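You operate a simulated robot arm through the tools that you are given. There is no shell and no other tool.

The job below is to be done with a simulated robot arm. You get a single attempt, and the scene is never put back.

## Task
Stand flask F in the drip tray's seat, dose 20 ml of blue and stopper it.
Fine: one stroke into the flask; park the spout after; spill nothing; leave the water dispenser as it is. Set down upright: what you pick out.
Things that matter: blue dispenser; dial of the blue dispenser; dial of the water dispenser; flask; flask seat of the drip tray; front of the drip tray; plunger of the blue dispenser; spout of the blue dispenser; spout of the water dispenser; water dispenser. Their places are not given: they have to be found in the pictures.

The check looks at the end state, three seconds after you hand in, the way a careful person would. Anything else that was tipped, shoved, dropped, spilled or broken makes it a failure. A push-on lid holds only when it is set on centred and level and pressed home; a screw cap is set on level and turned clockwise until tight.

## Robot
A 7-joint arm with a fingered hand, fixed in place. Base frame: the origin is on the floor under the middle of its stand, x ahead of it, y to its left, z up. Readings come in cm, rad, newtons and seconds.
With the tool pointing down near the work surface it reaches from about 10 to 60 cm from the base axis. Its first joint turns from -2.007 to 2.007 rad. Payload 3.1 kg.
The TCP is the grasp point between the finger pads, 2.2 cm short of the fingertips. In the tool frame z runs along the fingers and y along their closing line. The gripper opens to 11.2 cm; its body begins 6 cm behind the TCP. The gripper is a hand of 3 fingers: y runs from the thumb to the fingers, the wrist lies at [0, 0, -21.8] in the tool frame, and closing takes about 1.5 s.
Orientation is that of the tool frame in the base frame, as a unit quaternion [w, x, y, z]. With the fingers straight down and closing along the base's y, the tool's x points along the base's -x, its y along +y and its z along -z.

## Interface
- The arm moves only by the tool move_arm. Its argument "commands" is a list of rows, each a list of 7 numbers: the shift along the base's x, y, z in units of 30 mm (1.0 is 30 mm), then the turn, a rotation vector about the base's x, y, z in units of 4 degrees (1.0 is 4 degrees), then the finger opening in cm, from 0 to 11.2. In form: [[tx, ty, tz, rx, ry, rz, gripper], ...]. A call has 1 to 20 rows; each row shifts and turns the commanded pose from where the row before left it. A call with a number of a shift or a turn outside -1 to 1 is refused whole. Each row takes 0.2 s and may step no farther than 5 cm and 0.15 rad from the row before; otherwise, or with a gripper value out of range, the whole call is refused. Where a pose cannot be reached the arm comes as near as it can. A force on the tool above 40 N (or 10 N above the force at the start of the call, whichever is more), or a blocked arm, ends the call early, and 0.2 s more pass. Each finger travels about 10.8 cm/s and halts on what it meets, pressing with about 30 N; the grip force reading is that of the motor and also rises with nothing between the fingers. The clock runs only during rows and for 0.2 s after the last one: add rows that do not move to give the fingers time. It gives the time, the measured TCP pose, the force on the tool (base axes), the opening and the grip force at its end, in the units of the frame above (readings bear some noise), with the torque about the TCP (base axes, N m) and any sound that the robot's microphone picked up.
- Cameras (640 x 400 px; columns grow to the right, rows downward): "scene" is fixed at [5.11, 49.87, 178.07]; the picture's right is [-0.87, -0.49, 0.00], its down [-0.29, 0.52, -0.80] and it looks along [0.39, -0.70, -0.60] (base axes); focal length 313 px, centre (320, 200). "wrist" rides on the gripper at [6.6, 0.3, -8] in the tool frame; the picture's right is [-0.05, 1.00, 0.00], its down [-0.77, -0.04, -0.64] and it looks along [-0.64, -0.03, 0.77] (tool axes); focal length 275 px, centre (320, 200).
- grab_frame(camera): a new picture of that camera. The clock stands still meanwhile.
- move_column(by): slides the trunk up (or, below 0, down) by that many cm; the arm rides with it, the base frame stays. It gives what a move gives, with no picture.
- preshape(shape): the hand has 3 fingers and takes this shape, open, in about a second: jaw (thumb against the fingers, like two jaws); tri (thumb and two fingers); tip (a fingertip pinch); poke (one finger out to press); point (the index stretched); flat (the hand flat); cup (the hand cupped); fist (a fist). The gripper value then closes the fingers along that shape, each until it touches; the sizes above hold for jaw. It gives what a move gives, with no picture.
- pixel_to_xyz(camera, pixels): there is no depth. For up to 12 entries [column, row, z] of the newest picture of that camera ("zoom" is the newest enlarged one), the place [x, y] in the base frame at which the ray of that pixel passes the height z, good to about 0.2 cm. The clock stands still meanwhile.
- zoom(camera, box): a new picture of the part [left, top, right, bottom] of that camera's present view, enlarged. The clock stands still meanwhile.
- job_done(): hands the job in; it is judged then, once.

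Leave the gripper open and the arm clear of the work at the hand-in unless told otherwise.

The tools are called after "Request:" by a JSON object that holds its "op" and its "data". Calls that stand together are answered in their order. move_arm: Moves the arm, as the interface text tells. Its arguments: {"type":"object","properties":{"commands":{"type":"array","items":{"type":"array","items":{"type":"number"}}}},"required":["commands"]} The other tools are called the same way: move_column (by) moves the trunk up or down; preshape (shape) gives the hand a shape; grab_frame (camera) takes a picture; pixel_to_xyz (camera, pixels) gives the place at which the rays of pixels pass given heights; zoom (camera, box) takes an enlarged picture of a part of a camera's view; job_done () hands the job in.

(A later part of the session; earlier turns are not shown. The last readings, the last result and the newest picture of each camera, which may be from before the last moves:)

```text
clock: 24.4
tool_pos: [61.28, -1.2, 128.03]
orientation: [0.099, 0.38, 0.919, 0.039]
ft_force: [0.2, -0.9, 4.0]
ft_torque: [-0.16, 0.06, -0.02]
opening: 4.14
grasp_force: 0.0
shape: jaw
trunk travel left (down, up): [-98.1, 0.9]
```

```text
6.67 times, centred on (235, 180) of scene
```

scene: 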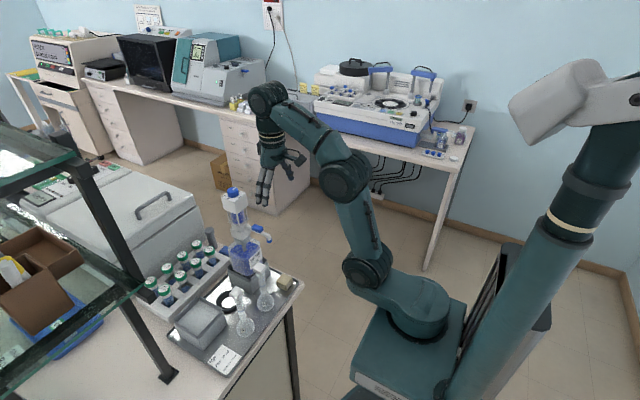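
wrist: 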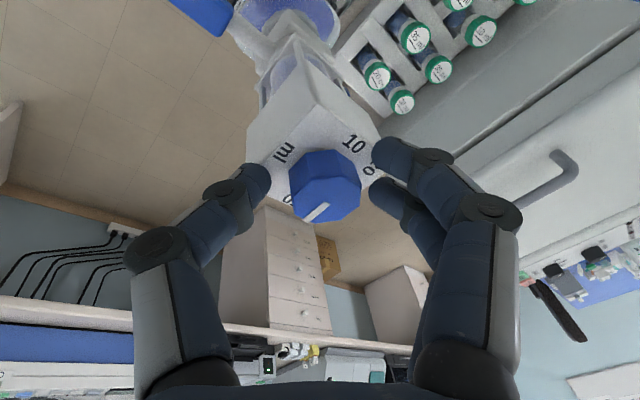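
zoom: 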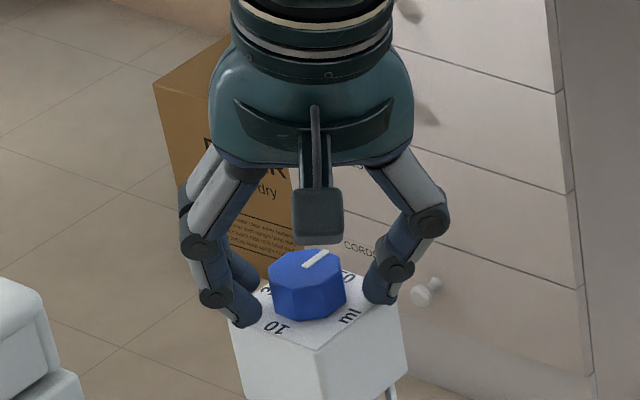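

A 4 N upward force: tips are touching the plate. I raise 0.25 cm and close stepwise, watching the forces.

Request:
{"op": "move_arm", "data": {"commands": [[0, 0, 0.083, 0, 0, 0, 4.2], [0, 0, 0, 0, 0, 0, 3.7], [0, 0, 0, 0, 0, 0, 3.2], [0, 0, 0, 0, 0, 0, 2.8], [0, 0, 0, 0, 0, 0, 2.5], [0, 0, 0, 0, 0, 0, 2.2], [0, 0, 0, 0, 0, 0, 2.2]]}}

Request:
{"op": "grab_frame", "data": {"camera": "wrist"}}

Request:
{"op": "zoom", "data": {"camera": "scene", "box": [205, 150, 265, 210]}}

```text
clock: 25.9
tool_pos: [61.22, -1.22, 128.2]
orientation: [0.098, 0.381, 0.918, 0.038]
ft_force: [-0.2, 0.6, 0.6]
ft_torque: [0.01, 0.0, 0.04]
opening: 2.35
grasp_force: 0.0
shape: jaw
trunk travel left (down, up): [-98.1, 0.9]
```

```text
taken
```

wrist: 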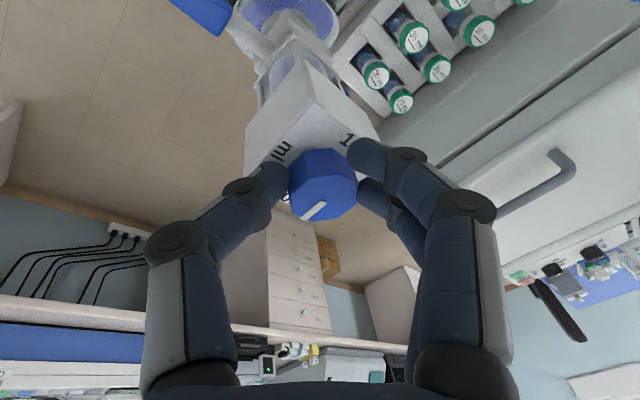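

```text
6.67 times, centred on (235, 180) of scene
```

zoom: 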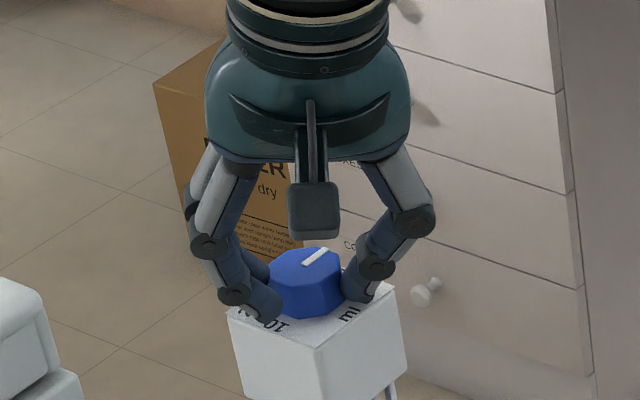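

The fingers now stop at 2.35 on the knob sides (commanded 2.2). I command a smaller opening to get a firm grip, then check readings.

Request:
{"op": "move_arm", "data": {"commands": [[0, 0, 0, 0, 0, 0, 1.9], [0, 0, 0, 0, 0, 0, 1.6], [0, 0, 0, 0, 0, 0, 1.6]]}}

Request:
{"op": "grab_frame", "data": {"camera": "wrist"}}

```text
clock: 26.8
tool_pos: [61.37, -1.31, 128.14]
orientation: [0.098, 0.381, 0.919, 0.039]
ft_force: [-1.4, -0.4, -2.5]
ft_torque: [0.02, 0.0, -0.04]
opening: 1.24
grasp_force: 30.1
shape: jaw
trunk travel left (down, up): [-98.1, 0.9]
```

```text
taken
```

wrist: 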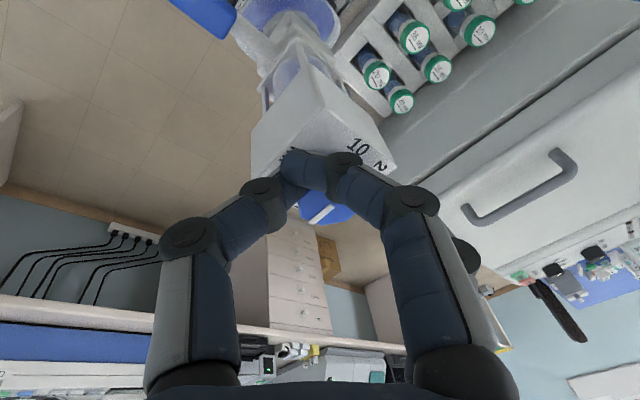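

One finger slipped past the front of the knob and met the thumb: the hand is ~0.35 cm too far to the front side. I reopen and look at the state of the head before correcting.

Request:
{"op": "move_arm", "data": {"commands": [[0, 0, 0, 0, 0, 0, 2.2], [0, 0, 0, 0, 0, 0, 3.2], [0, 0, 0, 0, 0, 0, 4.2], [0, 0, 0, 0, 0, 0, 4.4], [0, 0, 0, 0, 0, 0, 4.4]]}}

Request:
{"op": "grab_frame", "data": {"camera": "wrist"}}

Request:
{"op": "zoom", "data": {"camera": "scene", "box": [205, 150, 265, 210]}}

```text
clock: 27.9
tool_pos: [61.26, -1.16, 128.21]
orientation: [0.097, 0.381, 0.919, 0.039]
ft_force: [0.9, 0.4, -0.1]
ft_torque: [-0.01, 0.01, 0.0]
opening: 4.35
grasp_force: 0.1
shape: jaw
trunk travel left (down, up): [-98.1, 0.9]
```

```text
taken
```

wrist: 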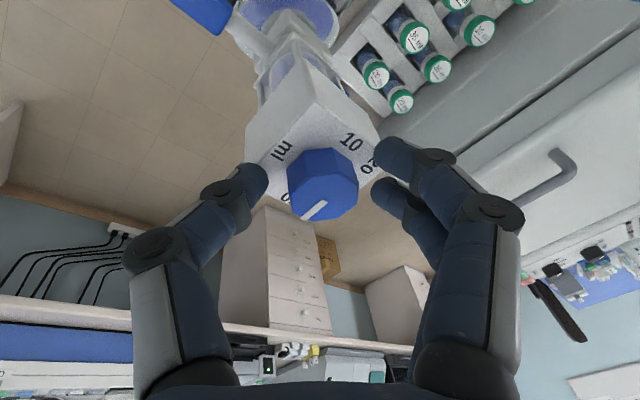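

```text
6.67 times, centred on (235, 180) of scene
```

zoom: 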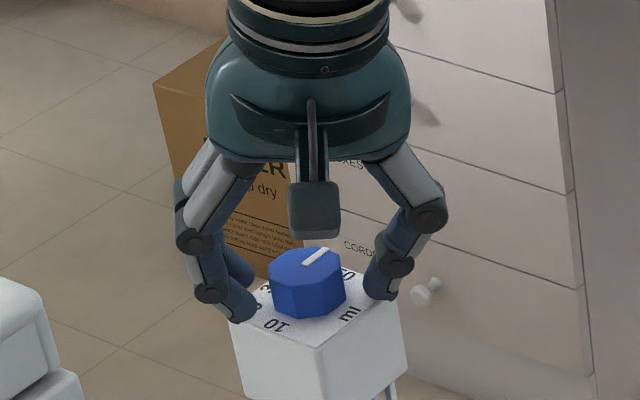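

The head is unmoved and the pointer still at 50. I shift the hand by (+0.3,-0.2) cm to centre the knob between the two fingers and close again in steps.

Request:
{"op": "move_arm", "data": {"commands": [[0.1, -0.067, 0.017, 0, 0, 0, 4.4], [0, 0, 0, 0, 0, 0, 3.8], [0, 0, 0, 0, 0, 0, 3.2], [0, 0, 0, 0, 0, 0, 2.8], [0, 0, 0, 0, 0, 0, 2.5], [0, 0, 0, 0, 0, 0, 2.3], [0, 0, 0, 0, 0, 0, 2.3]]}}

Request:
{"op": "grab_frame", "data": {"camera": "wrist"}}

```text
clock: 29.6
tool_pos: [61.6, -1.44, 128.26]
orientation: [0.098, 0.381, 0.918, 0.039]
ft_force: [0.0, 0.1, 1.2]
ft_torque: [-0.02, 0.02, 0.0]
opening: 2.45
grasp_force: 0.1
shape: jaw
trunk travel left (down, up): [-98.1, 0.9]
```

```text
taken
```

wrist: 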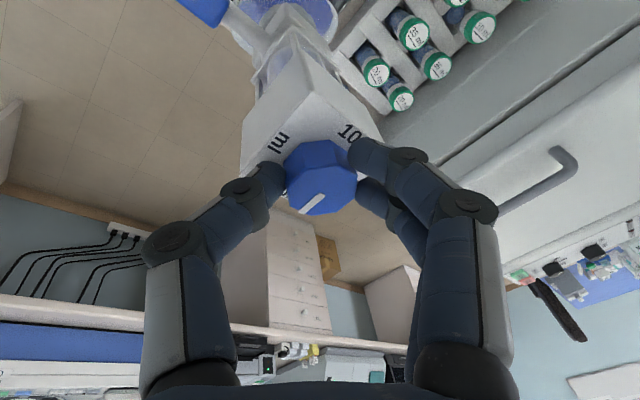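

Contact at 2.45. Tightening in small steps, checking whether the opening stays.

Request:
{"op": "move_arm", "data": {"commands": [[0, 0, 0, 0, 0, 0, 2.15], [0, 0, 0, 0, 0, 0, 2.0], [0, 0, 0, 0, 0, 0, 2.0]]}}

Request:
{"op": "grab_frame", "data": {"camera": "wrist"}}

```text
clock: 30.4
tool_pos: [61.62, -1.42, 128.15]
orientation: [0.097, 0.38, 0.919, 0.04]
ft_force: [-1.3, 0.8, -1.8]
ft_torque: [-0.05, 0.09, 0.08]
opening: 2.08
grasp_force: 30.0
shape: jaw
trunk travel left (down, up): [-98.1, 0.9]
```

```text
taken
```

wrist: 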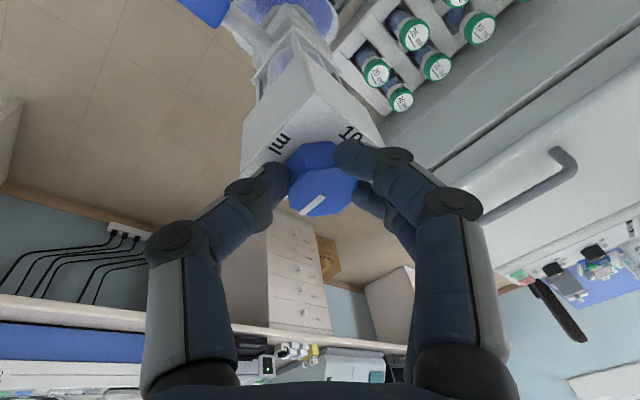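

Firm 3-point grip (30 N at 2.08). I turn +24° (counter-clockwise from above) and look whether the knob follows.

Request:
{"op": "move_arm", "data": {"commands": [[0, 0, 0, -0.208, 0, 0.978, 1.9], [0, 0, 0, -0.208, 0, 0.978, 1.9], [0, 0, 0, -0.208, 0, 0.978, 1.9], [0, 0, 0, -0.208, 0, 0.978, 1.9], [0, 0, 0, -0.208, 0, 0.978, 1.9], [0, 0, 0, -0.208, 0, 0.978, 1.9]]}}

Request:
{"op": "grab_frame", "data": {"camera": "wrist"}}

Request:
{"op": "zoom", "data": {"camera": "scene", "box": [205, 150, 285, 250]}}

```text
clock: 31.8
tool_pos: [61.62, -1.47, 128.25]
orientation: [0.105, 0.181, 0.978, 0.019]
ft_force: [-1.5, -1.0, -0.9]
ft_torque: [0.16, 0.0, -0.04]
opening: 2.04
grasp_force: 30.8
shape: jaw
trunk travel left (down, up): [-98.1, 0.9]
```

```text
taken
```

wrist: 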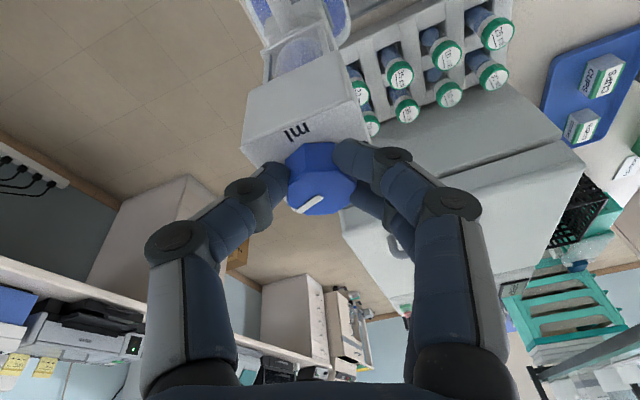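

```text
4.00 times, centred on (245, 200) of scene
```

zoom: 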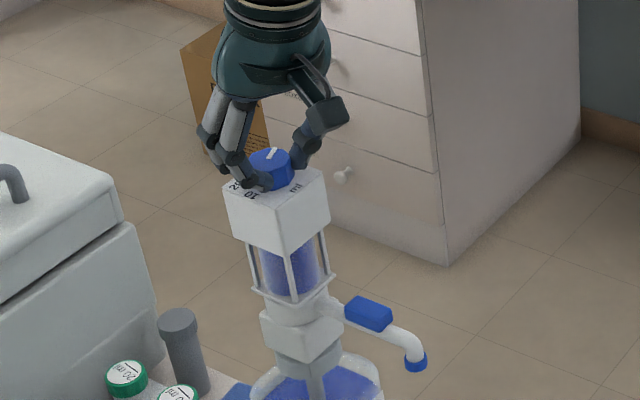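

The knob turns with the hand and the head stays put. Continue turning by another 64°.

Request:
{"op": "move_arm", "data": {"commands": [[0, 0, 0, -0.208, 0, 0.978, 1.9], [0, 0, 0, -0.208, 0, 0.978, 1.9], [0, 0, 0, -0.208, 0, 0.978, 1.9], [0, 0, 0, -0.208, 0, 0.978, 1.9], [0, 0, 0, -0.208, 0, 0.978, 1.9], [0, 0, 0, -0.208, 0, 0.978, 1.9], [0, 0, 0, -0.208, 0, 0.978, 1.9], [0, 0, 0, -0.208, 0, 0.978, 1.9], [0, 0, 0, -0.208, 0, 0.978, 1.9], [0, 0, 0, -0.208, 0, 0.978, 1.9], [0, 0, 0, -0.208, 0, 0.978, 1.9], [0, 0, 0, -0.208, 0, 0.978, 1.9], [0, 0, 0, -0.208, 0, 0.978, 1.9], [0, 0, 0, -0.208, 0, 0.978, 1.9], [0, 0, 0, -0.208, 0, 0.978, 1.9], [0, 0, 0, -0.208, 0, 0.978, 1.9]]}}

Request:
{"op": "grab_frame", "data": {"camera": "wrist"}}

Request:
{"op": "zoom", "data": {"camera": "scene", "box": [205, 150, 285, 250]}}

```text
clock: 35.1
tool_pos: [61.65, -1.34, 128.3]
orientation: [0.098, -0.365, 0.925, -0.037]
ft_force: [-2.5, -0.6, -1.4]
ft_torque: [0.39, 0.47, 0.02]
opening: 2.01
grasp_force: 30.4
shape: jaw
trunk travel left (down, up): [-98.1, 0.9]
```

```text
taken
```

wrist: 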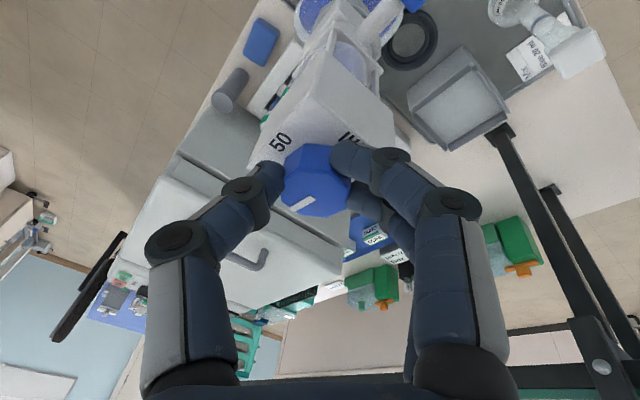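

```text
4.00 times, centred on (245, 200) of scene
```

zoom: 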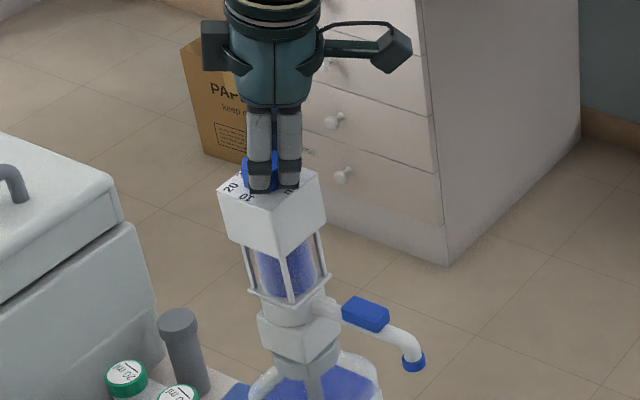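

Hand yaw now about +43°. I release, lift 3 cm clear and look at the pointer.

Request:
{"op": "move_arm", "data": {"commands": [[0, 0, 0, 0, 0, 0, 2.4], [0, 0, 0, 0, 0, 0, 3.2], [0, 0, 0, 0, 0, 0, 4.4], [0, 0, 0, 0, 0, 0, 4.4], [0, 0, 0.5, 0, 0, 0, 4.4], [0, 0, 0.5, 0, 0, 0, 4.8], [0, 0, 0.5, 0, 0, 0, 5.5], [0, 0, 0.5, 0, 0, 0, 5.5]]}}

Request:
{"op": "grab_frame", "data": {"camera": "wrist"}}

Request:
{"op": "zoom", "data": {"camera": "scene", "box": [205, 150, 285, 250]}}

```text
clock: 37.0
tool_pos: [61.65, -1.49, 134.29]
orientation: [0.099, -0.365, 0.925, -0.038]
ft_force: [-0.6, 0.0, 0.0]
ft_torque: [0.0, 0.02, -0.01]
opening: 5.44
grasp_force: 0.1
shape: jaw
trunk travel left (down, up): [-98.1, 0.9]
```

```text
taken
```

wrist: 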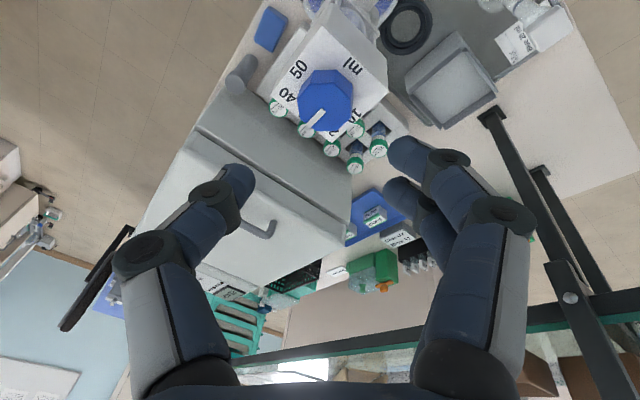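

```text
4.00 times, centred on (245, 200) of scene
```

zoom: 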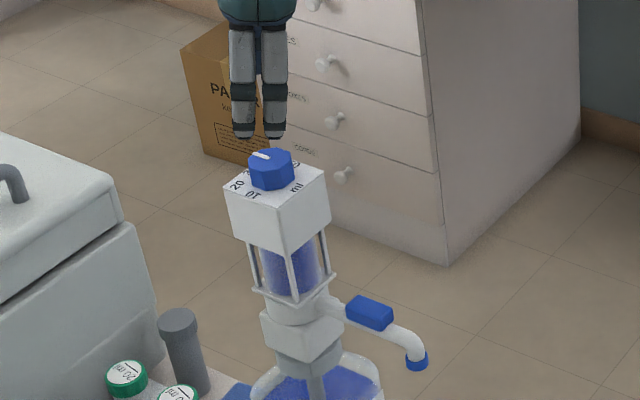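

The pointer has moved toward the back side. Zoom for its exact position.

Request:
{"op": "zoom", "data": {"camera": "wrist", "box": [260, 20, 400, 150]}}

Request:
{"op": "zoom", "data": {"camera": "scene", "box": [215, 175, 265, 215]}}

```text
3.08 times, centred on (330, 85) of wrist
```

zoom: 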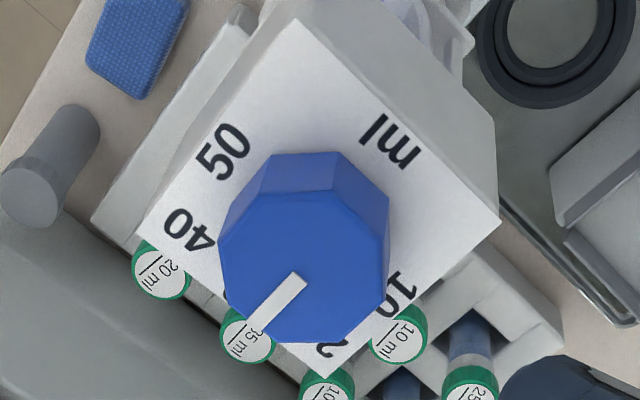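

```text
10.00 times, centred on (240, 195) of scene
```

zoom: 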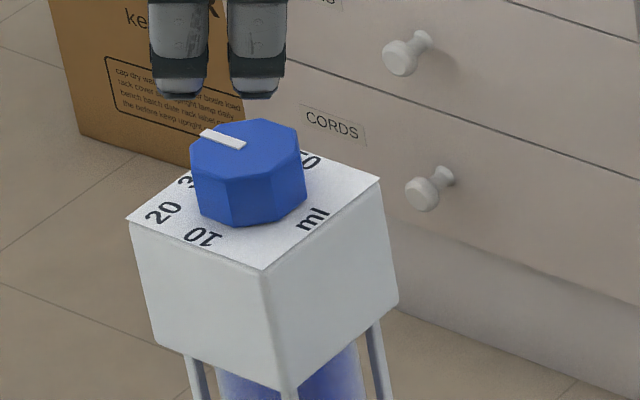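

The pointer now shows exactly 30 (towards +x). One more 45° to go. I rotate the hand back by 44° (to yaw ≈0) in the air, then descend again.

Request:
{"op": "move_arm", "data": {"commands": [[0, 0, 0, 0.208, 0, -0.978, 5.5], [0, 0, 0, 0.208, 0, -0.978, 5.5], [0, 0, 0, 0.208, 0, -0.978, 5.5], [0, 0, 0, 0.208, 0, -0.978, 5.5], [0, 0, 0, 0.208, 0, -0.978, 5.5], [0, 0, 0, 0.208, 0, -0.978, 5.5], [0, 0, 0, 0.208, 0, -0.978, 5.5], [0, 0, 0, 0.208, 0, -0.978, 5.5], [0, 0, 0, 0.208, 0, -0.978, 5.5], [0, 0, 0, 0.208, 0, -0.978, 5.5], [0, 0, 0, 0.208, 0, -0.978, 5.5], [0, 0, -0.5, 0, 0, 0, 5.0], [0, 0, -0.5, 0, 0, 0, 4.6], [0, 0, -0.5, 0, 0, 0, 4.4], [0, 0, 0, 0, 0, 0, 4.4]]}}

Request:
{"op": "grab_frame", "data": {"camera": "wrist"}}

```text
clock: 40.1
tool_pos: [61.62, -1.35, 129.81]
orientation: [0.106, 0.01, 0.994, 0.001]
ft_force: [0.2, -0.8, -0.5]
ft_torque: [-0.01, 0.01, -0.02]
opening: 4.45
grasp_force: 0.0
shape: jaw
trunk travel left (down, up): [-98.1, 0.9]
```

```text
taken
```

wrist: 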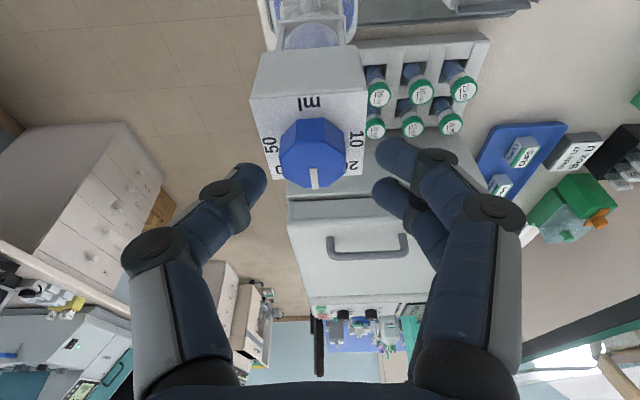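

The knob centre (col 313) is ~0.3 cm toward the thumb relative to mid (321). I shift -0.27 cm in y, descend 1.55 cm, and close in steps.

Request:
{"op": "move_arm", "data": {"commands": [[0, -0.09, -0.26, 0, 0, 0, 4.4], [0, 0, -0.26, 0, 0, 0, 4.4], [0, 0, 0, 0, 0, 0, 3.8], [0, 0, 0, 0, 0, 0, 3.2], [0, 0, 0, 0, 0, 0, 2.8], [0, 0, 0, 0, 0, 0, 2.5], [0, 0, 0, 0, 0, 0, 2.3], [0, 0, 0, 0, 0, 0, 2.3]]}}

Request:
{"op": "grab_frame", "data": {"camera": "wrist"}}

```text
clock: 42.0
tool_pos: [61.63, -1.79, 128.23]
orientation: [0.105, 0.009, 0.994, 0.0]
ft_force: [-0.2, 0.0, 0.6]
ft_torque: [-0.03, -0.02, 0.0]
opening: 2.45
grasp_force: 0.1
shape: jaw
trunk travel left (down, up): [-98.1, 0.9]
```

```text
taken
```

wrist: 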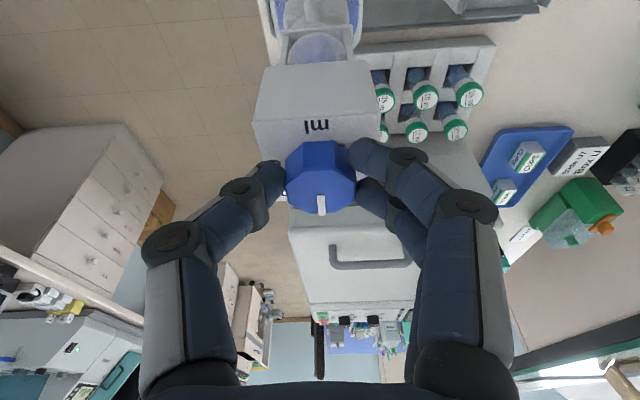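

Nicely centred. Tighten to get the 30 N grip.

Request:
{"op": "move_arm", "data": {"commands": [[0, 0, 0, 0, 0, 0, 2.15], [0, 0, 0, 0, 0, 0, 2.0], [0, 0, 0, 0, 0, 0, 1.95]]}}

Request:
{"op": "grab_frame", "data": {"camera": "wrist"}}

```text
clock: 42.8
tool_pos: [61.53, -1.79, 128.25]
orientation: [0.106, 0.009, 0.994, 0.001]
ft_force: [-0.4, -1.1, -1.1]
ft_torque: [0.02, 0.06, 0.02]
opening: 2.08
grasp_force: 30.5
shape: jaw
trunk travel left (down, up): [-98.1, 0.9]
```

```text
taken
```

wrist: 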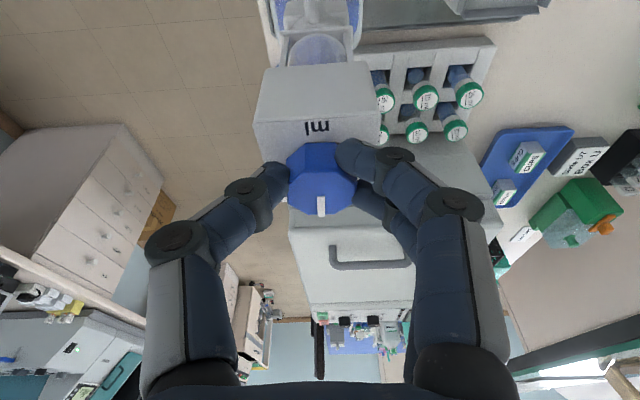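

Gripped at 30 N. Turn +44°.

Request:
{"op": "move_arm", "data": {"commands": [[0, 0, 0, -0.208, 0, 0.978, 1.9], [0, 0, 0, -0.208, 0, 0.978, 1.9], [0, 0, 0, -0.208, 0, 0.978, 1.9], [0, 0, 0, -0.208, 0, 0.978, 1.9], [0, 0, 0, -0.208, 0, 0.978, 1.9], [0, 0, 0, -0.208, 0, 0.978, 1.9], [0, 0, 0, -0.208, 0, 0.978, 1.9], [0, 0, 0, -0.208, 0, 0.978, 1.9], [0, 0, 0, -0.208, 0, 0.978, 1.9], [0, 0, 0, -0.208, 0, 0.978, 1.9], [0, 0, 0, -0.208, 0, 0.978, 1.9], [0, 0, 0, 0, 0, 0, 1.9]]}}

Request:
{"op": "grab_frame", "data": {"camera": "wrist"}}

Request:
{"op": "zoom", "data": {"camera": "scene", "box": [215, 175, 265, 215]}}

```text
clock: 45.4
tool_pos: [61.4, -1.8, 128.15]
orientation: [0.099, -0.364, 0.925, -0.038]
ft_force: [-0.3, -0.8, 3.1]
ft_torque: [0.31, 0.27, 0.0]
opening: 2.09
grasp_force: 29.3
shape: jaw
trunk travel left (down, up): [-98.1, 0.9]
```

```text
taken
```

wrist: 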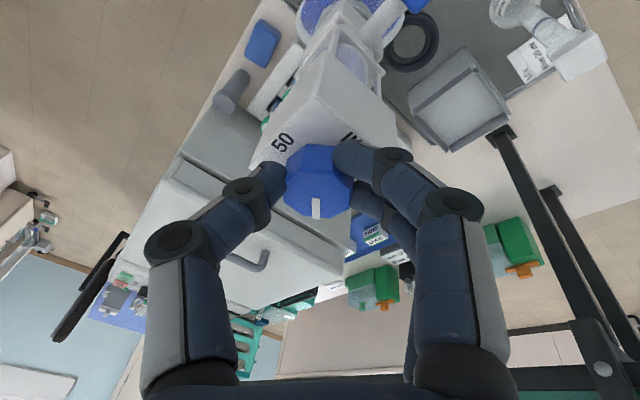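

```text
10.00 times, centred on (240, 195) of scene
```

zoom: 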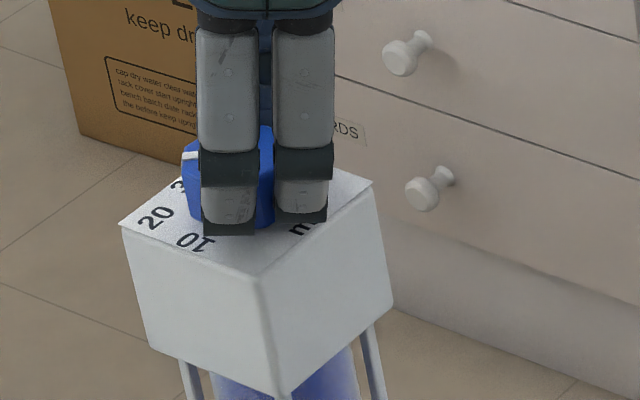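

The pointer now points straight down in this rotated view, which should be the (+x,+y) corner = 20. Release, lift and verify.

Request:
{"op": "move_arm", "data": {"commands": [[0, 0, 0, 0, 0, 0, 2.4], [0, 0, 0, 0, 0, 0, 3.2], [0, 0, 0, 0, 0, 0, 4.4], [0, 0, 0, 0, 0, 0, 4.4], [0, 0, 0.5, 0, 0, 0, 4.4], [0, 0, 0.5, 0, 0, 0, 4.8], [0, 0, 0.5, 0, 0, 0, 5.5], [0, 0, 0.5, 0, 0, 0, 5.5]]}}

Request:
{"op": "zoom", "data": {"camera": "wrist", "box": [260, 20, 400, 150]}}

Request:
{"op": "zoom", "data": {"camera": "scene", "box": [215, 175, 265, 215]}}

```text
clock: 47.1
tool_pos: [61.61, -1.83, 134.26]
orientation: [0.099, -0.363, 0.926, -0.037]
ft_force: [0.0, -0.1, 0.8]
ft_torque: [0.0, -0.03, 0.0]
opening: 5.44
grasp_force: 0.1
shape: jaw
trunk travel left (down, up): [-98.1, 0.9]
```

```text
3.08 times, centred on (330, 85) of wrist
```

zoom: 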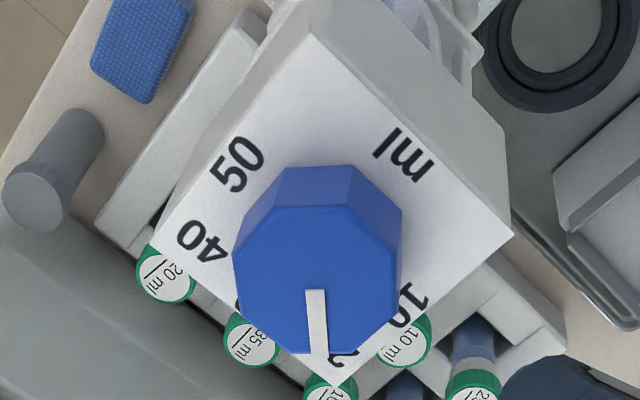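

```text
10.00 times, centred on (240, 195) of scene
```

zoom: 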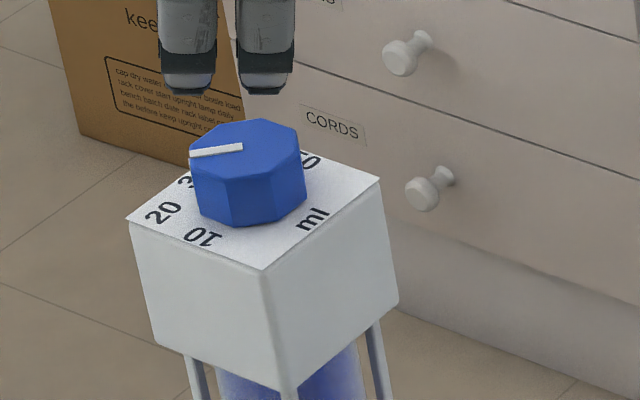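

The pointer points to the corner where "20" is. I rotate the hand back to yaw 0 and take a careful straight view to measure the pointer's angle.

Request:
{"op": "move_arm", "data": {"commands": [[0, 0.1, 0.2, 0.208, 0, -0.978, 5.5], [0, 0, 0, 0.208, 0, -0.978, 5.5], [0, 0, 0, 0.208, 0, -0.978, 5.5], [0, 0, 0, 0.208, 0, -0.978, 5.5], [0, 0, 0, 0.208, 0, -0.978, 5.5], [0, 0, 0, 0.208, 0, -0.978, 5.5], [0, 0, 0, 0.208, 0, -0.978, 5.5], [0, 0, 0, 0.208, 0, -0.978, 5.5], [0, 0, 0, 0.208, 0, -0.978, 5.5], [0, 0, 0, 0.208, 0, -0.978, 5.5], [0, 0, 0, 0.208, 0, -0.978, 5.5], [0, 0, 0, 0, 0, 0, 5.5]]}}

Request:
{"op": "zoom", "data": {"camera": "wrist", "box": [270, 10, 370, 120]}}

```text
clock: 49.8
tool_pos: [61.66, -1.42, 134.82]
orientation: [0.106, 0.01, 0.994, 0.001]
ft_force: [0.3, -0.3, 0.7]
ft_torque: [-0.05, 0.0, -0.01]
opening: 5.44
grasp_force: 0.0
shape: jaw
trunk travel left (down, up): [-98.1, 0.9]
```

```text
3.64 times, centred on (320, 65) of wrist
```

zoom: 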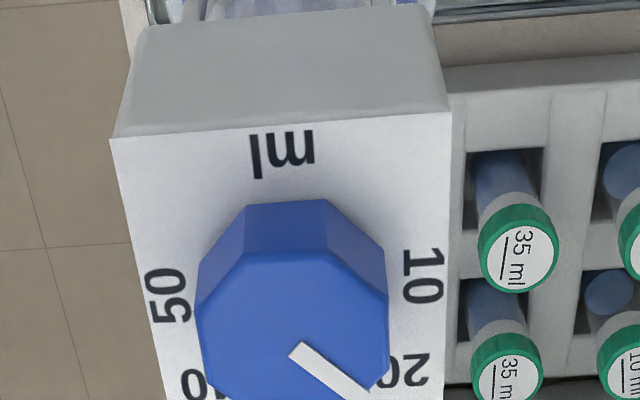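

Request:
{"op": "zoom", "data": {"camera": "wrist", "box": [270, 30, 370, 150]}}

Request:
{"op": "pixel_to_xyz", "data": {"camera": "zoom", "pixels": [[320, 200, 128]]}}

```text
3.33 times, centred on (320, 90) of wrist
```

zoom: 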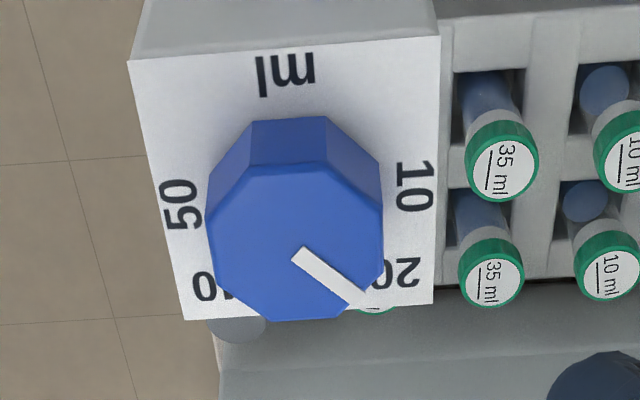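

```text
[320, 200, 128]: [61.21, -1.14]
```

I map the pointer's two ends (zoom (299,256) and (360,302)) and the four visible plate corners onto their heights to compute its angle.

Request:
{"op": "pixel_to_xyz", "data": {"camera": "zoom", "pixels": [[299, 256, 128], [360, 302, 128], [128, 61, 126], [441, 38, 126], [186, 320, 126], [433, 301, 126], [397, 272, 126], [413, 187, 126], [181, 203, 126], [206, 222, 128], [382, 208, 128]]}}

```text
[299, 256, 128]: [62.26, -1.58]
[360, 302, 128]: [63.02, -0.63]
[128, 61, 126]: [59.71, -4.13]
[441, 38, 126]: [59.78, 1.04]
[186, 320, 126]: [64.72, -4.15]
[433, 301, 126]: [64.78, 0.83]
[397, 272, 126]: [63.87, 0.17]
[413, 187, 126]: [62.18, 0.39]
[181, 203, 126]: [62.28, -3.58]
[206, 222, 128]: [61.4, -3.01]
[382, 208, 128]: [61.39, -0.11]
```

Request:
{"op": "zoom", "data": {"camera": "wrist", "box": [295, 90, 345, 130]}}

```text
10.00 times, centred on (320, 110) of wrist
```

zoom: 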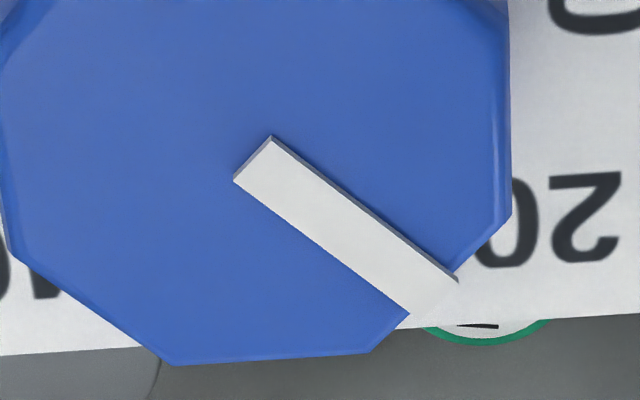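

Request:
{"op": "pixel_to_xyz", "data": {"camera": "zoom", "pixels": [[252, 158, 128.1], [433, 297, 128.1], [511, 213, 128], [370, 352, 128], [172, 365, 128], [10, 250, 128]]}}

```text
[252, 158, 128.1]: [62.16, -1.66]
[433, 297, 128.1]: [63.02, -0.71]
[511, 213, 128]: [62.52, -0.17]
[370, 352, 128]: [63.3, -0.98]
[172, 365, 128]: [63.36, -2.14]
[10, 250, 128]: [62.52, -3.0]
```

The octagon faces and pointer are aligned with 135°, i.e. the "20" mark: dial set. Now for flask F: I retreat upward/backward from the dispenser to about (38, 12, 136) and tilt the hand towards horizontal.

Request:
{"op": "move_arm", "data": {"commands": [[-0.5, 0, 0.6, 0, 0, 0, 5.5], [-1, 0.2, 0.2, 0, 0, 0, 5.5], [-1, 0.5, 0, 0, -1, 0, 5.5], [-1, 0.5, 0, 0, -1, 0, 5.5], [-1, 0.5, 0, 0, -1, 0, 5.5], [-1, 0.5, 0, 0, -1, 0, 5.5], [-1, 0.5, 0, 0, -1, 0, 5.5], [-1, 0.5, 0, 0, -1, 0, 5.5], [-0.3, 0.5, 0, 0, -1, 0, 5.5], [0, 0.5, 0, 0, -1, 0, 5.5], [0, 0, 0, 0, -1, 0, 5.5], [0, 0, 0, 0, -1, 0, 5.5], [0, 0, 0, 0, -1, 0, 5.5], [0, 0, 0, 0, -1, 0, 5.5], [0, 0, 0, 0, -1, 0, 5.5], [0, 0, 0, 0, -1, 0, 5.5], [0, 0, 0, 0, -0.5, 0, 5.5], [0, 0, 0, 0, 0, -1, 5.5], [0, 0, 0, 0, 0, -1, 5.5], [0, 0, 0, 0, 0, -1, 5.5]]}}

Request:
{"op": "grab_frame", "data": {"camera": "scene"}}

```text
clock: 54.0
tool_pos: [38.21, 11.3, 137.23]
orientation: [0.572, 0.093, 0.813, -0.055]
ft_force: [-0.4, 0.5, -0.7]
ft_torque: [0.0, -0.01, 0.01]
opening: 5.44
grasp_force: 0.0
shape: jaw
trunk travel left (down, up): [-98.1, 0.9]
```

```text
taken
```

scene: 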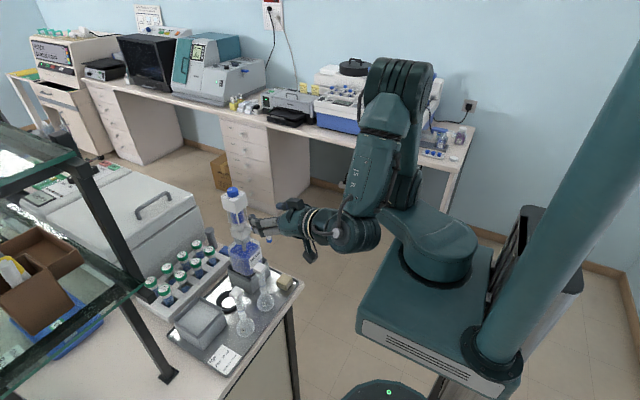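

Posture is fine (elbow up, hand nearly horizontal). I complete the yaw (-8°) and lower the trunk by 30 cm, keeping the hand in front of the bench (tips at x≈40).

Request:
{"op": "move_arm", "data": {"commands": [[0, 0, 0, 0, 0, -1, 5.5], [0, 0, 0, 0, 0, -1, 5.5], [0, 0, 0, 0, 0, 0, 5.5]]}}

Request:
{"op": "move_column", "data": {"by": -30}}

Request:
{"op": "grab_frame", "data": {"camera": "wrist"}}

Request:
{"op": "grab_frame", "data": {"camera": "scene"}}

```text
clock: 54.8
tool_pos: [38.12, 11.04, 137.33]
orientation: [0.566, 0.151, 0.805, -0.095]
ft_force: [0.3, -0.8, -0.5]
ft_torque: [-0.01, -0.01, 0.02]
opening: 5.46
grasp_force: 0.0
shape: jaw
trunk travel left (down, up): [-98.1, 0.9]
```

```text
clock: 57.8
tool_pos: [38.18, 11.24, 107.28]
orientation: [0.567, 0.149, 0.805, -0.094]
ft_force: [-1.1, -0.1, 0.1]
ft_torque: [0.0, 0.04, 0.03]
opening: 5.45
grasp_force: 0.0
shape: jaw
trunk travel left (down, up): [-68.1, 30.9]
```

```text
taken
```

wrist: 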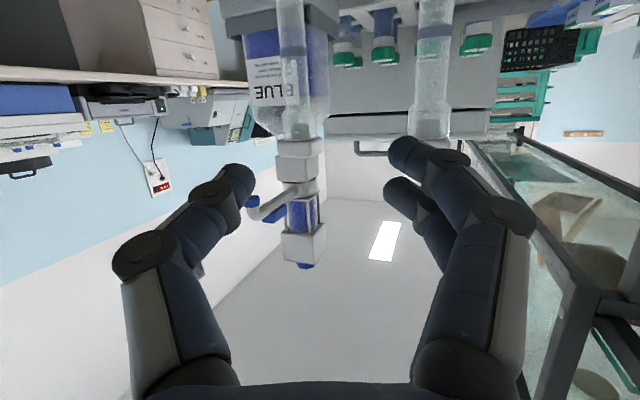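

```text
taken
```

scene: 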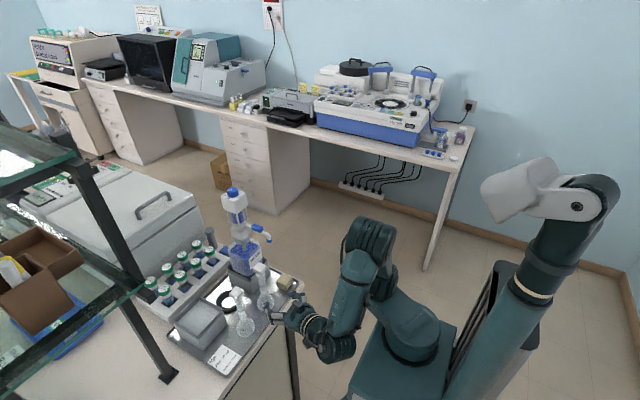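

The F neck is at right (wrist (432,60)), E at (297,60). I move to a pre-grasp point about 8 cm in front of F's neck: TCP ≈ (42.4,17.7,101.6).

Request:
{"op": "move_arm", "data": {"commands": [[0.467, 0.72, -0.633, 0, 0, 0, 5.5], [0.467, 0.72, -0.633, 0, 0, 0, 5.5], [0.467, 0.72, -0.633, 0, 0, 0, 5.5], [0, 0, 0, 0, 0, 0, 5.5]]}}

Request:
{"op": "grab_frame", "data": {"camera": "wrist"}}

Request:
{"op": "zoom", "data": {"camera": "scene", "box": [200, 250, 340, 370]}}

```text
clock: 58.8
tool_pos: [42.43, 17.52, 101.64]
orientation: [0.566, 0.15, 0.805, -0.095]
ft_force: [-0.8, 0.4, 0.6]
ft_torque: [0.01, 0.0, 0.01]
opening: 5.47
grasp_force: 0.0
shape: jaw
trunk travel left (down, up): [-68.1, 30.9]
```

```text
taken
```

wrist: 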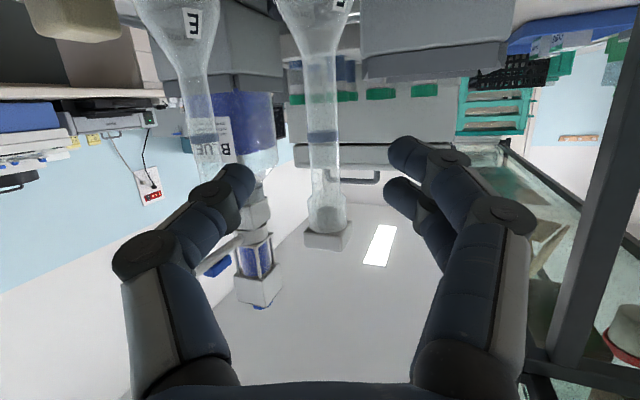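

```text
3.33 times, centred on (270, 310) of scene
```

zoom: 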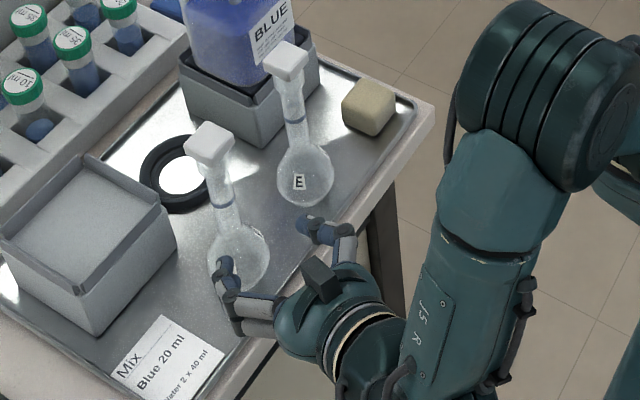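

F's neck is centred laterally between thumb and fingers (col 322). I advance along the tool axis by ~6 cm and check.

Request:
{"op": "move_arm", "data": {"commands": [[0.583, -0.203, -0.228, 0, 0, 0, 5.5], [0.583, -0.203, -0.228, 0, 0, 0, 5.5], [0.583, -0.203, -0.228, 0, 0, 0, 5.5], [0, 0, 0, 0, 0, 0, 5.5]]}}

Request:
{"op": "grab_frame", "data": {"camera": "wrist"}}

Request:
{"op": "zoom", "data": {"camera": "scene", "box": [200, 250, 300, 350]}}

```text
clock: 59.8
tool_pos: [47.66, 15.79, 99.38]
orientation: [0.567, 0.15, 0.805, -0.096]
ft_force: [0.4, -0.1, -0.4]
ft_torque: [0.02, -0.01, 0.01]
opening: 5.44
grasp_force: 0.0
shape: jaw
trunk travel left (down, up): [-68.1, 30.9]
```

```text
taken
```

wrist: 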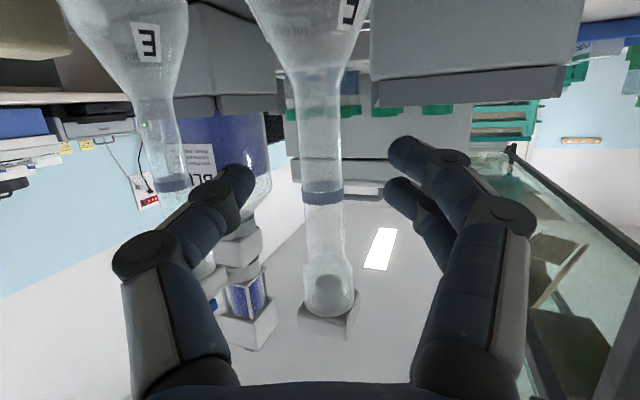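

```text
4.00 times, centred on (250, 300) of scene
```

zoom: 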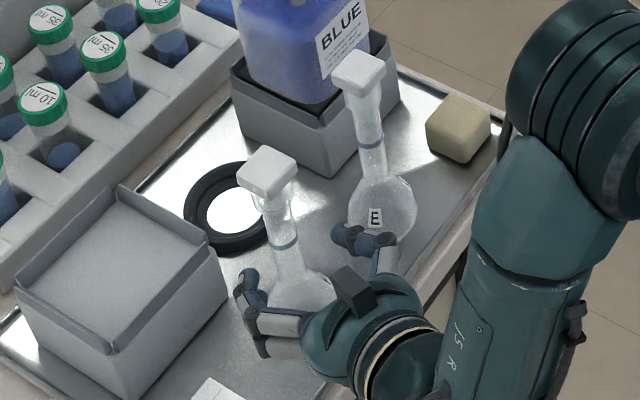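

The neck is centred (col 322). Advance the last 2 cm and close stepwise.

Request:
{"op": "move_arm", "data": {"commands": [[0.583, -0.203, -0.228, 0, 0, 0, 5.5], [0, 0, 0, 0, 0, 0, 4.5], [0, 0, 0, 0, 0, 0, 3.5], [0, 0, 0, 0, 0, 0, 3.0], [0, 0, 0, 0, 0, 0, 3.0]]}}

Request:
{"op": "grab_frame", "data": {"camera": "wrist"}}

Request:
{"op": "zoom", "data": {"camera": "scene", "box": [200, 250, 300, 350]}}

```text
clock: 61.0
tool_pos: [49.45, 15.1, 98.71]
orientation: [0.566, 0.149, 0.805, -0.094]
ft_force: [0.3, -0.7, 0.0]
ft_torque: [0.02, -0.01, -0.01]
opening: 3.05
grasp_force: 0.1
shape: jaw
trunk travel left (down, up): [-68.1, 30.9]
```

```text
taken
```

wrist: 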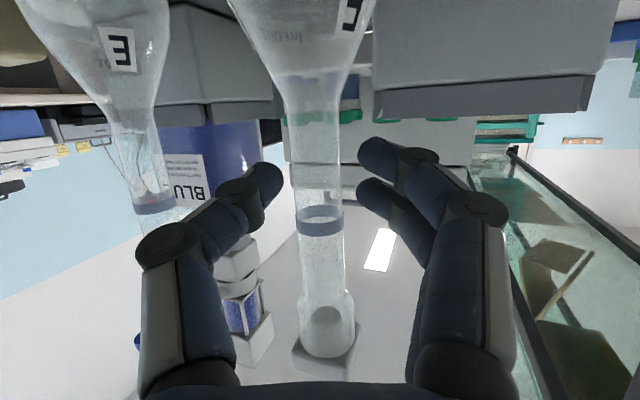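

```text
4.00 times, centred on (250, 300) of scene
```

zoom: 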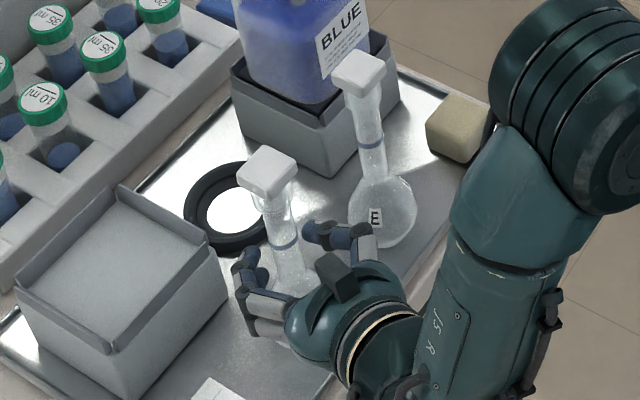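

Neck is centred between the tips. Closing gently.

Request:
{"op": "move_arm", "data": {"commands": [[0, 0, 0, 0, 0, 0, 2.6], [0, 0, 0, 0, 0, 0, 2.3], [0, 0, 0, 0, 0, 0, 2.0], [0, 0, 0, 0, 0, 0, 1.8], [0, 0, 0, 0, 0, 0, 1.6], [0, 0, 0, 0, 0, 0, 1.6]]}}

Request:
{"op": "grab_frame", "data": {"camera": "wrist"}}

Request:
{"op": "zoom", "data": {"camera": "scene", "box": [200, 250, 300, 350]}}

```text
clock: 62.4
tool_pos: [49.52, 15.25, 98.77]
orientation: [0.567, 0.149, 0.805, -0.095]
ft_force: [-0.1, 0.5, 0.1]
ft_torque: [0.04, 0.04, -0.01]
opening: 1.33
grasp_force: 30.3
shape: jaw
trunk travel left (down, up): [-68.1, 30.9]
```

```text
taken
```

wrist: 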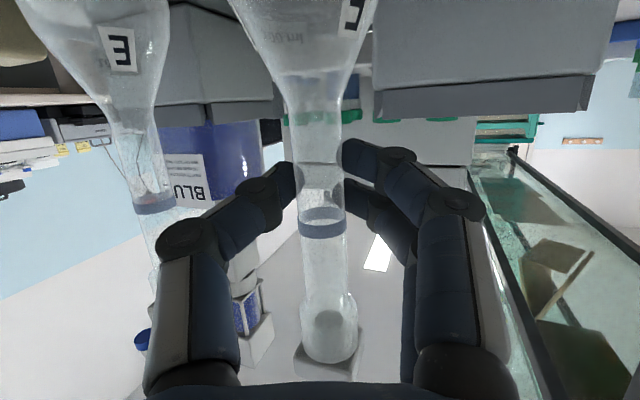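

```text
4.00 times, centred on (250, 300) of scene
```

zoom: 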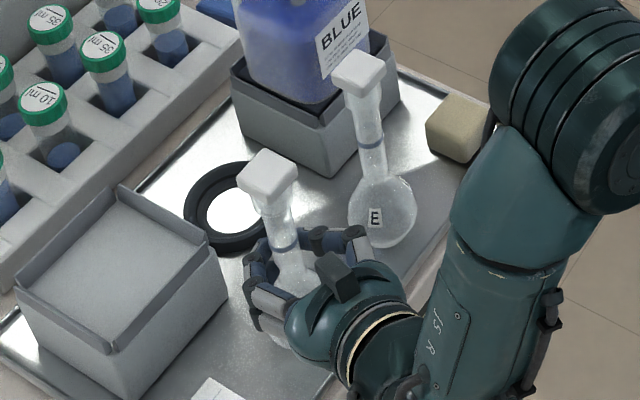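

F's neck is held firmly (30 N). I lift 3 cm and check that it hangs upright.

Request:
{"op": "move_arm", "data": {"commands": [[0, 0, 0.15, 0, 0, 0, 1.2], [0, 0, 0.25, 0, 0, 0, 1.2], [0, 0, 0.3, 0, 0, 0, 1.2], [0, 0, 0.3, 0, 0, 0, 1.2], [0, 0, 0, 0, 0, 0, 1.2]]}}

Request:
{"op": "grab_frame", "data": {"camera": "wrist"}}

Request:
{"op": "zoom", "data": {"camera": "scene", "box": [200, 250, 300, 350]}}

```text
clock: 63.5
tool_pos: [49.41, 15.12, 101.7]
orientation: [0.567, 0.149, 0.805, -0.095]
ft_force: [0.2, 0.4, -0.2]
ft_torque: [-0.02, -0.01, 0.0]
opening: 1.31
grasp_force: 0.0
shape: jaw
trunk travel left (down, up): [-68.1, 30.9]
```

```text
taken
```

wrist: 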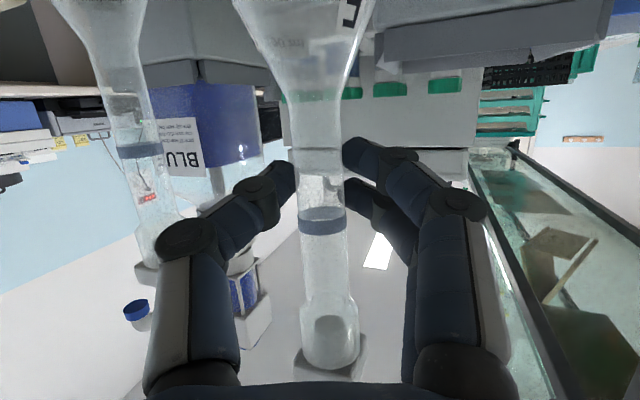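

```text
4.00 times, centred on (250, 300) of scene
```

zoom: 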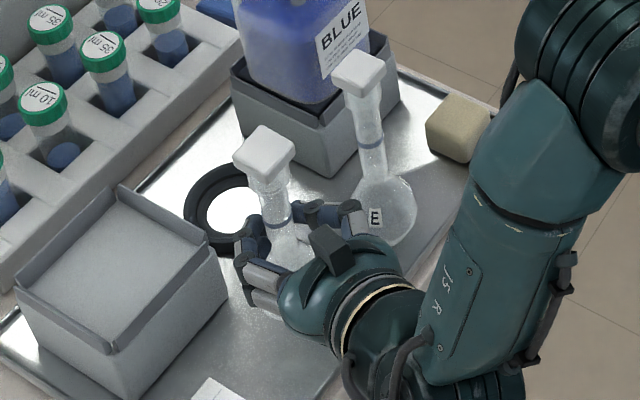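

The flask is lifted and upright. The grip force reads 0, so I command a smaller opening to secure the grip before travelling.

Request:
{"op": "move_arm", "data": {"commands": [[0, 0, 0, 0, 0, 0, 0.9], [0, 0, 0, 0, 0, 0, 0.6], [0, 0, 0, 0, 0, 0, 0.6]]}}

Request:
{"op": "grab_frame", "data": {"camera": "wrist"}}

```text
clock: 64.3
tool_pos: [49.42, 15.22, 101.88]
orientation: [0.566, 0.149, 0.805, -0.094]
ft_force: [0.6, 0.1, -0.1]
ft_torque: [0.03, 0.01, -0.02]
opening: 1.24
grasp_force: 29.5
shape: jaw
trunk travel left (down, up): [-68.1, 30.9]
```

```text
taken
```

wrist: 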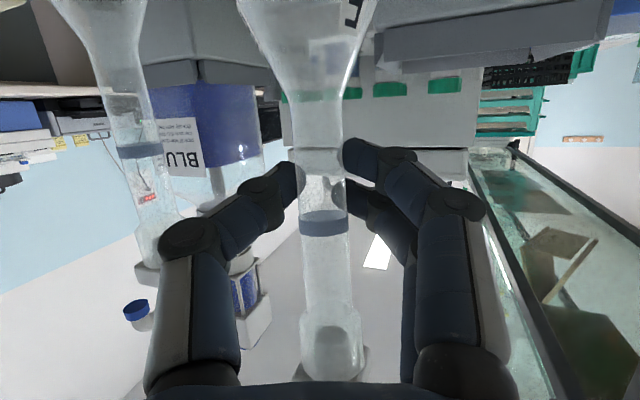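

Grip 29.5 N. Now I carry F over the seat: shift (+11.85, -5.3) cm at this height in 8 gentle rows.

Request:
{"op": "move_arm", "data": {"commands": [[0.25, -0.11, 0, 0, 0, 0, 0.6], [0.5, -0.22, 0, 0, 0, 0, 0.6], [0.5, -0.22, 0, 0, 0, 0, 0.6], [0.5, -0.22, 0, 0, 0, 0, 0.6], [0.5, -0.22, 0, 0, 0, 0, 0.6], [0.5, -0.22, 0, 0, 0, 0, 0.6], [0.5, -0.22, 0, 0, 0, 0, 0.6], [0.5, -0.24, 0, 0, 0, 0, 0.6], [0.2, -0.1, 0, 0, 0, 0, 0.6], [0, 0, 0, 0, 0, 0, 0.6]]}}

Request:
{"op": "grab_frame", "data": {"camera": "wrist"}}

Request:
{"op": "zoom", "data": {"camera": "scene", "box": [180, 230, 280, 330]}}

```text
clock: 66.5
tool_pos: [61.3, 9.83, 101.73]
orientation: [0.567, 0.15, 0.805, -0.095]
ft_force: [0.6, -0.3, -0.1]
ft_torque: [-0.02, 0.02, -0.01]
opening: 1.22
grasp_force: 29.5
shape: jaw
trunk travel left (down, up): [-68.1, 30.9]
```

```text
taken
```

wrist: 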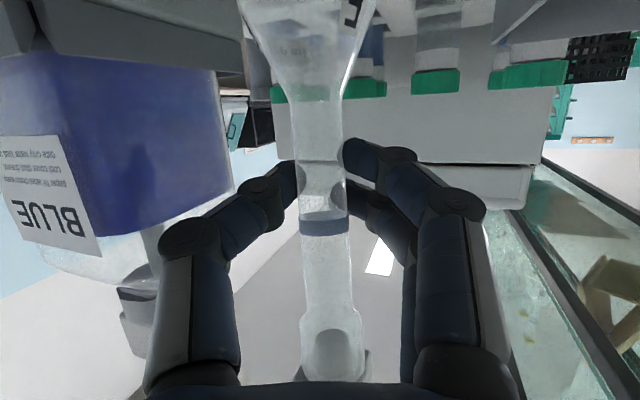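

```text
4.00 times, centred on (230, 280) of scene
```

zoom: 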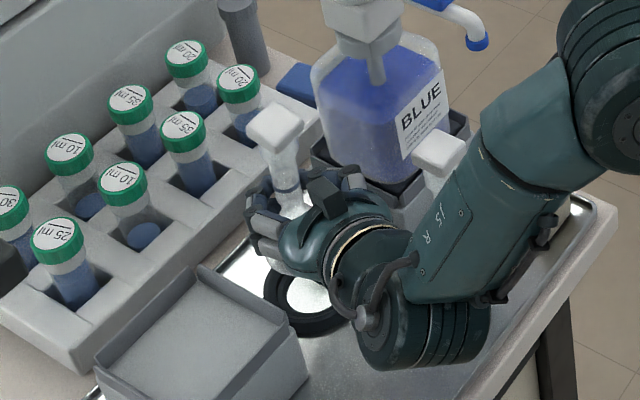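

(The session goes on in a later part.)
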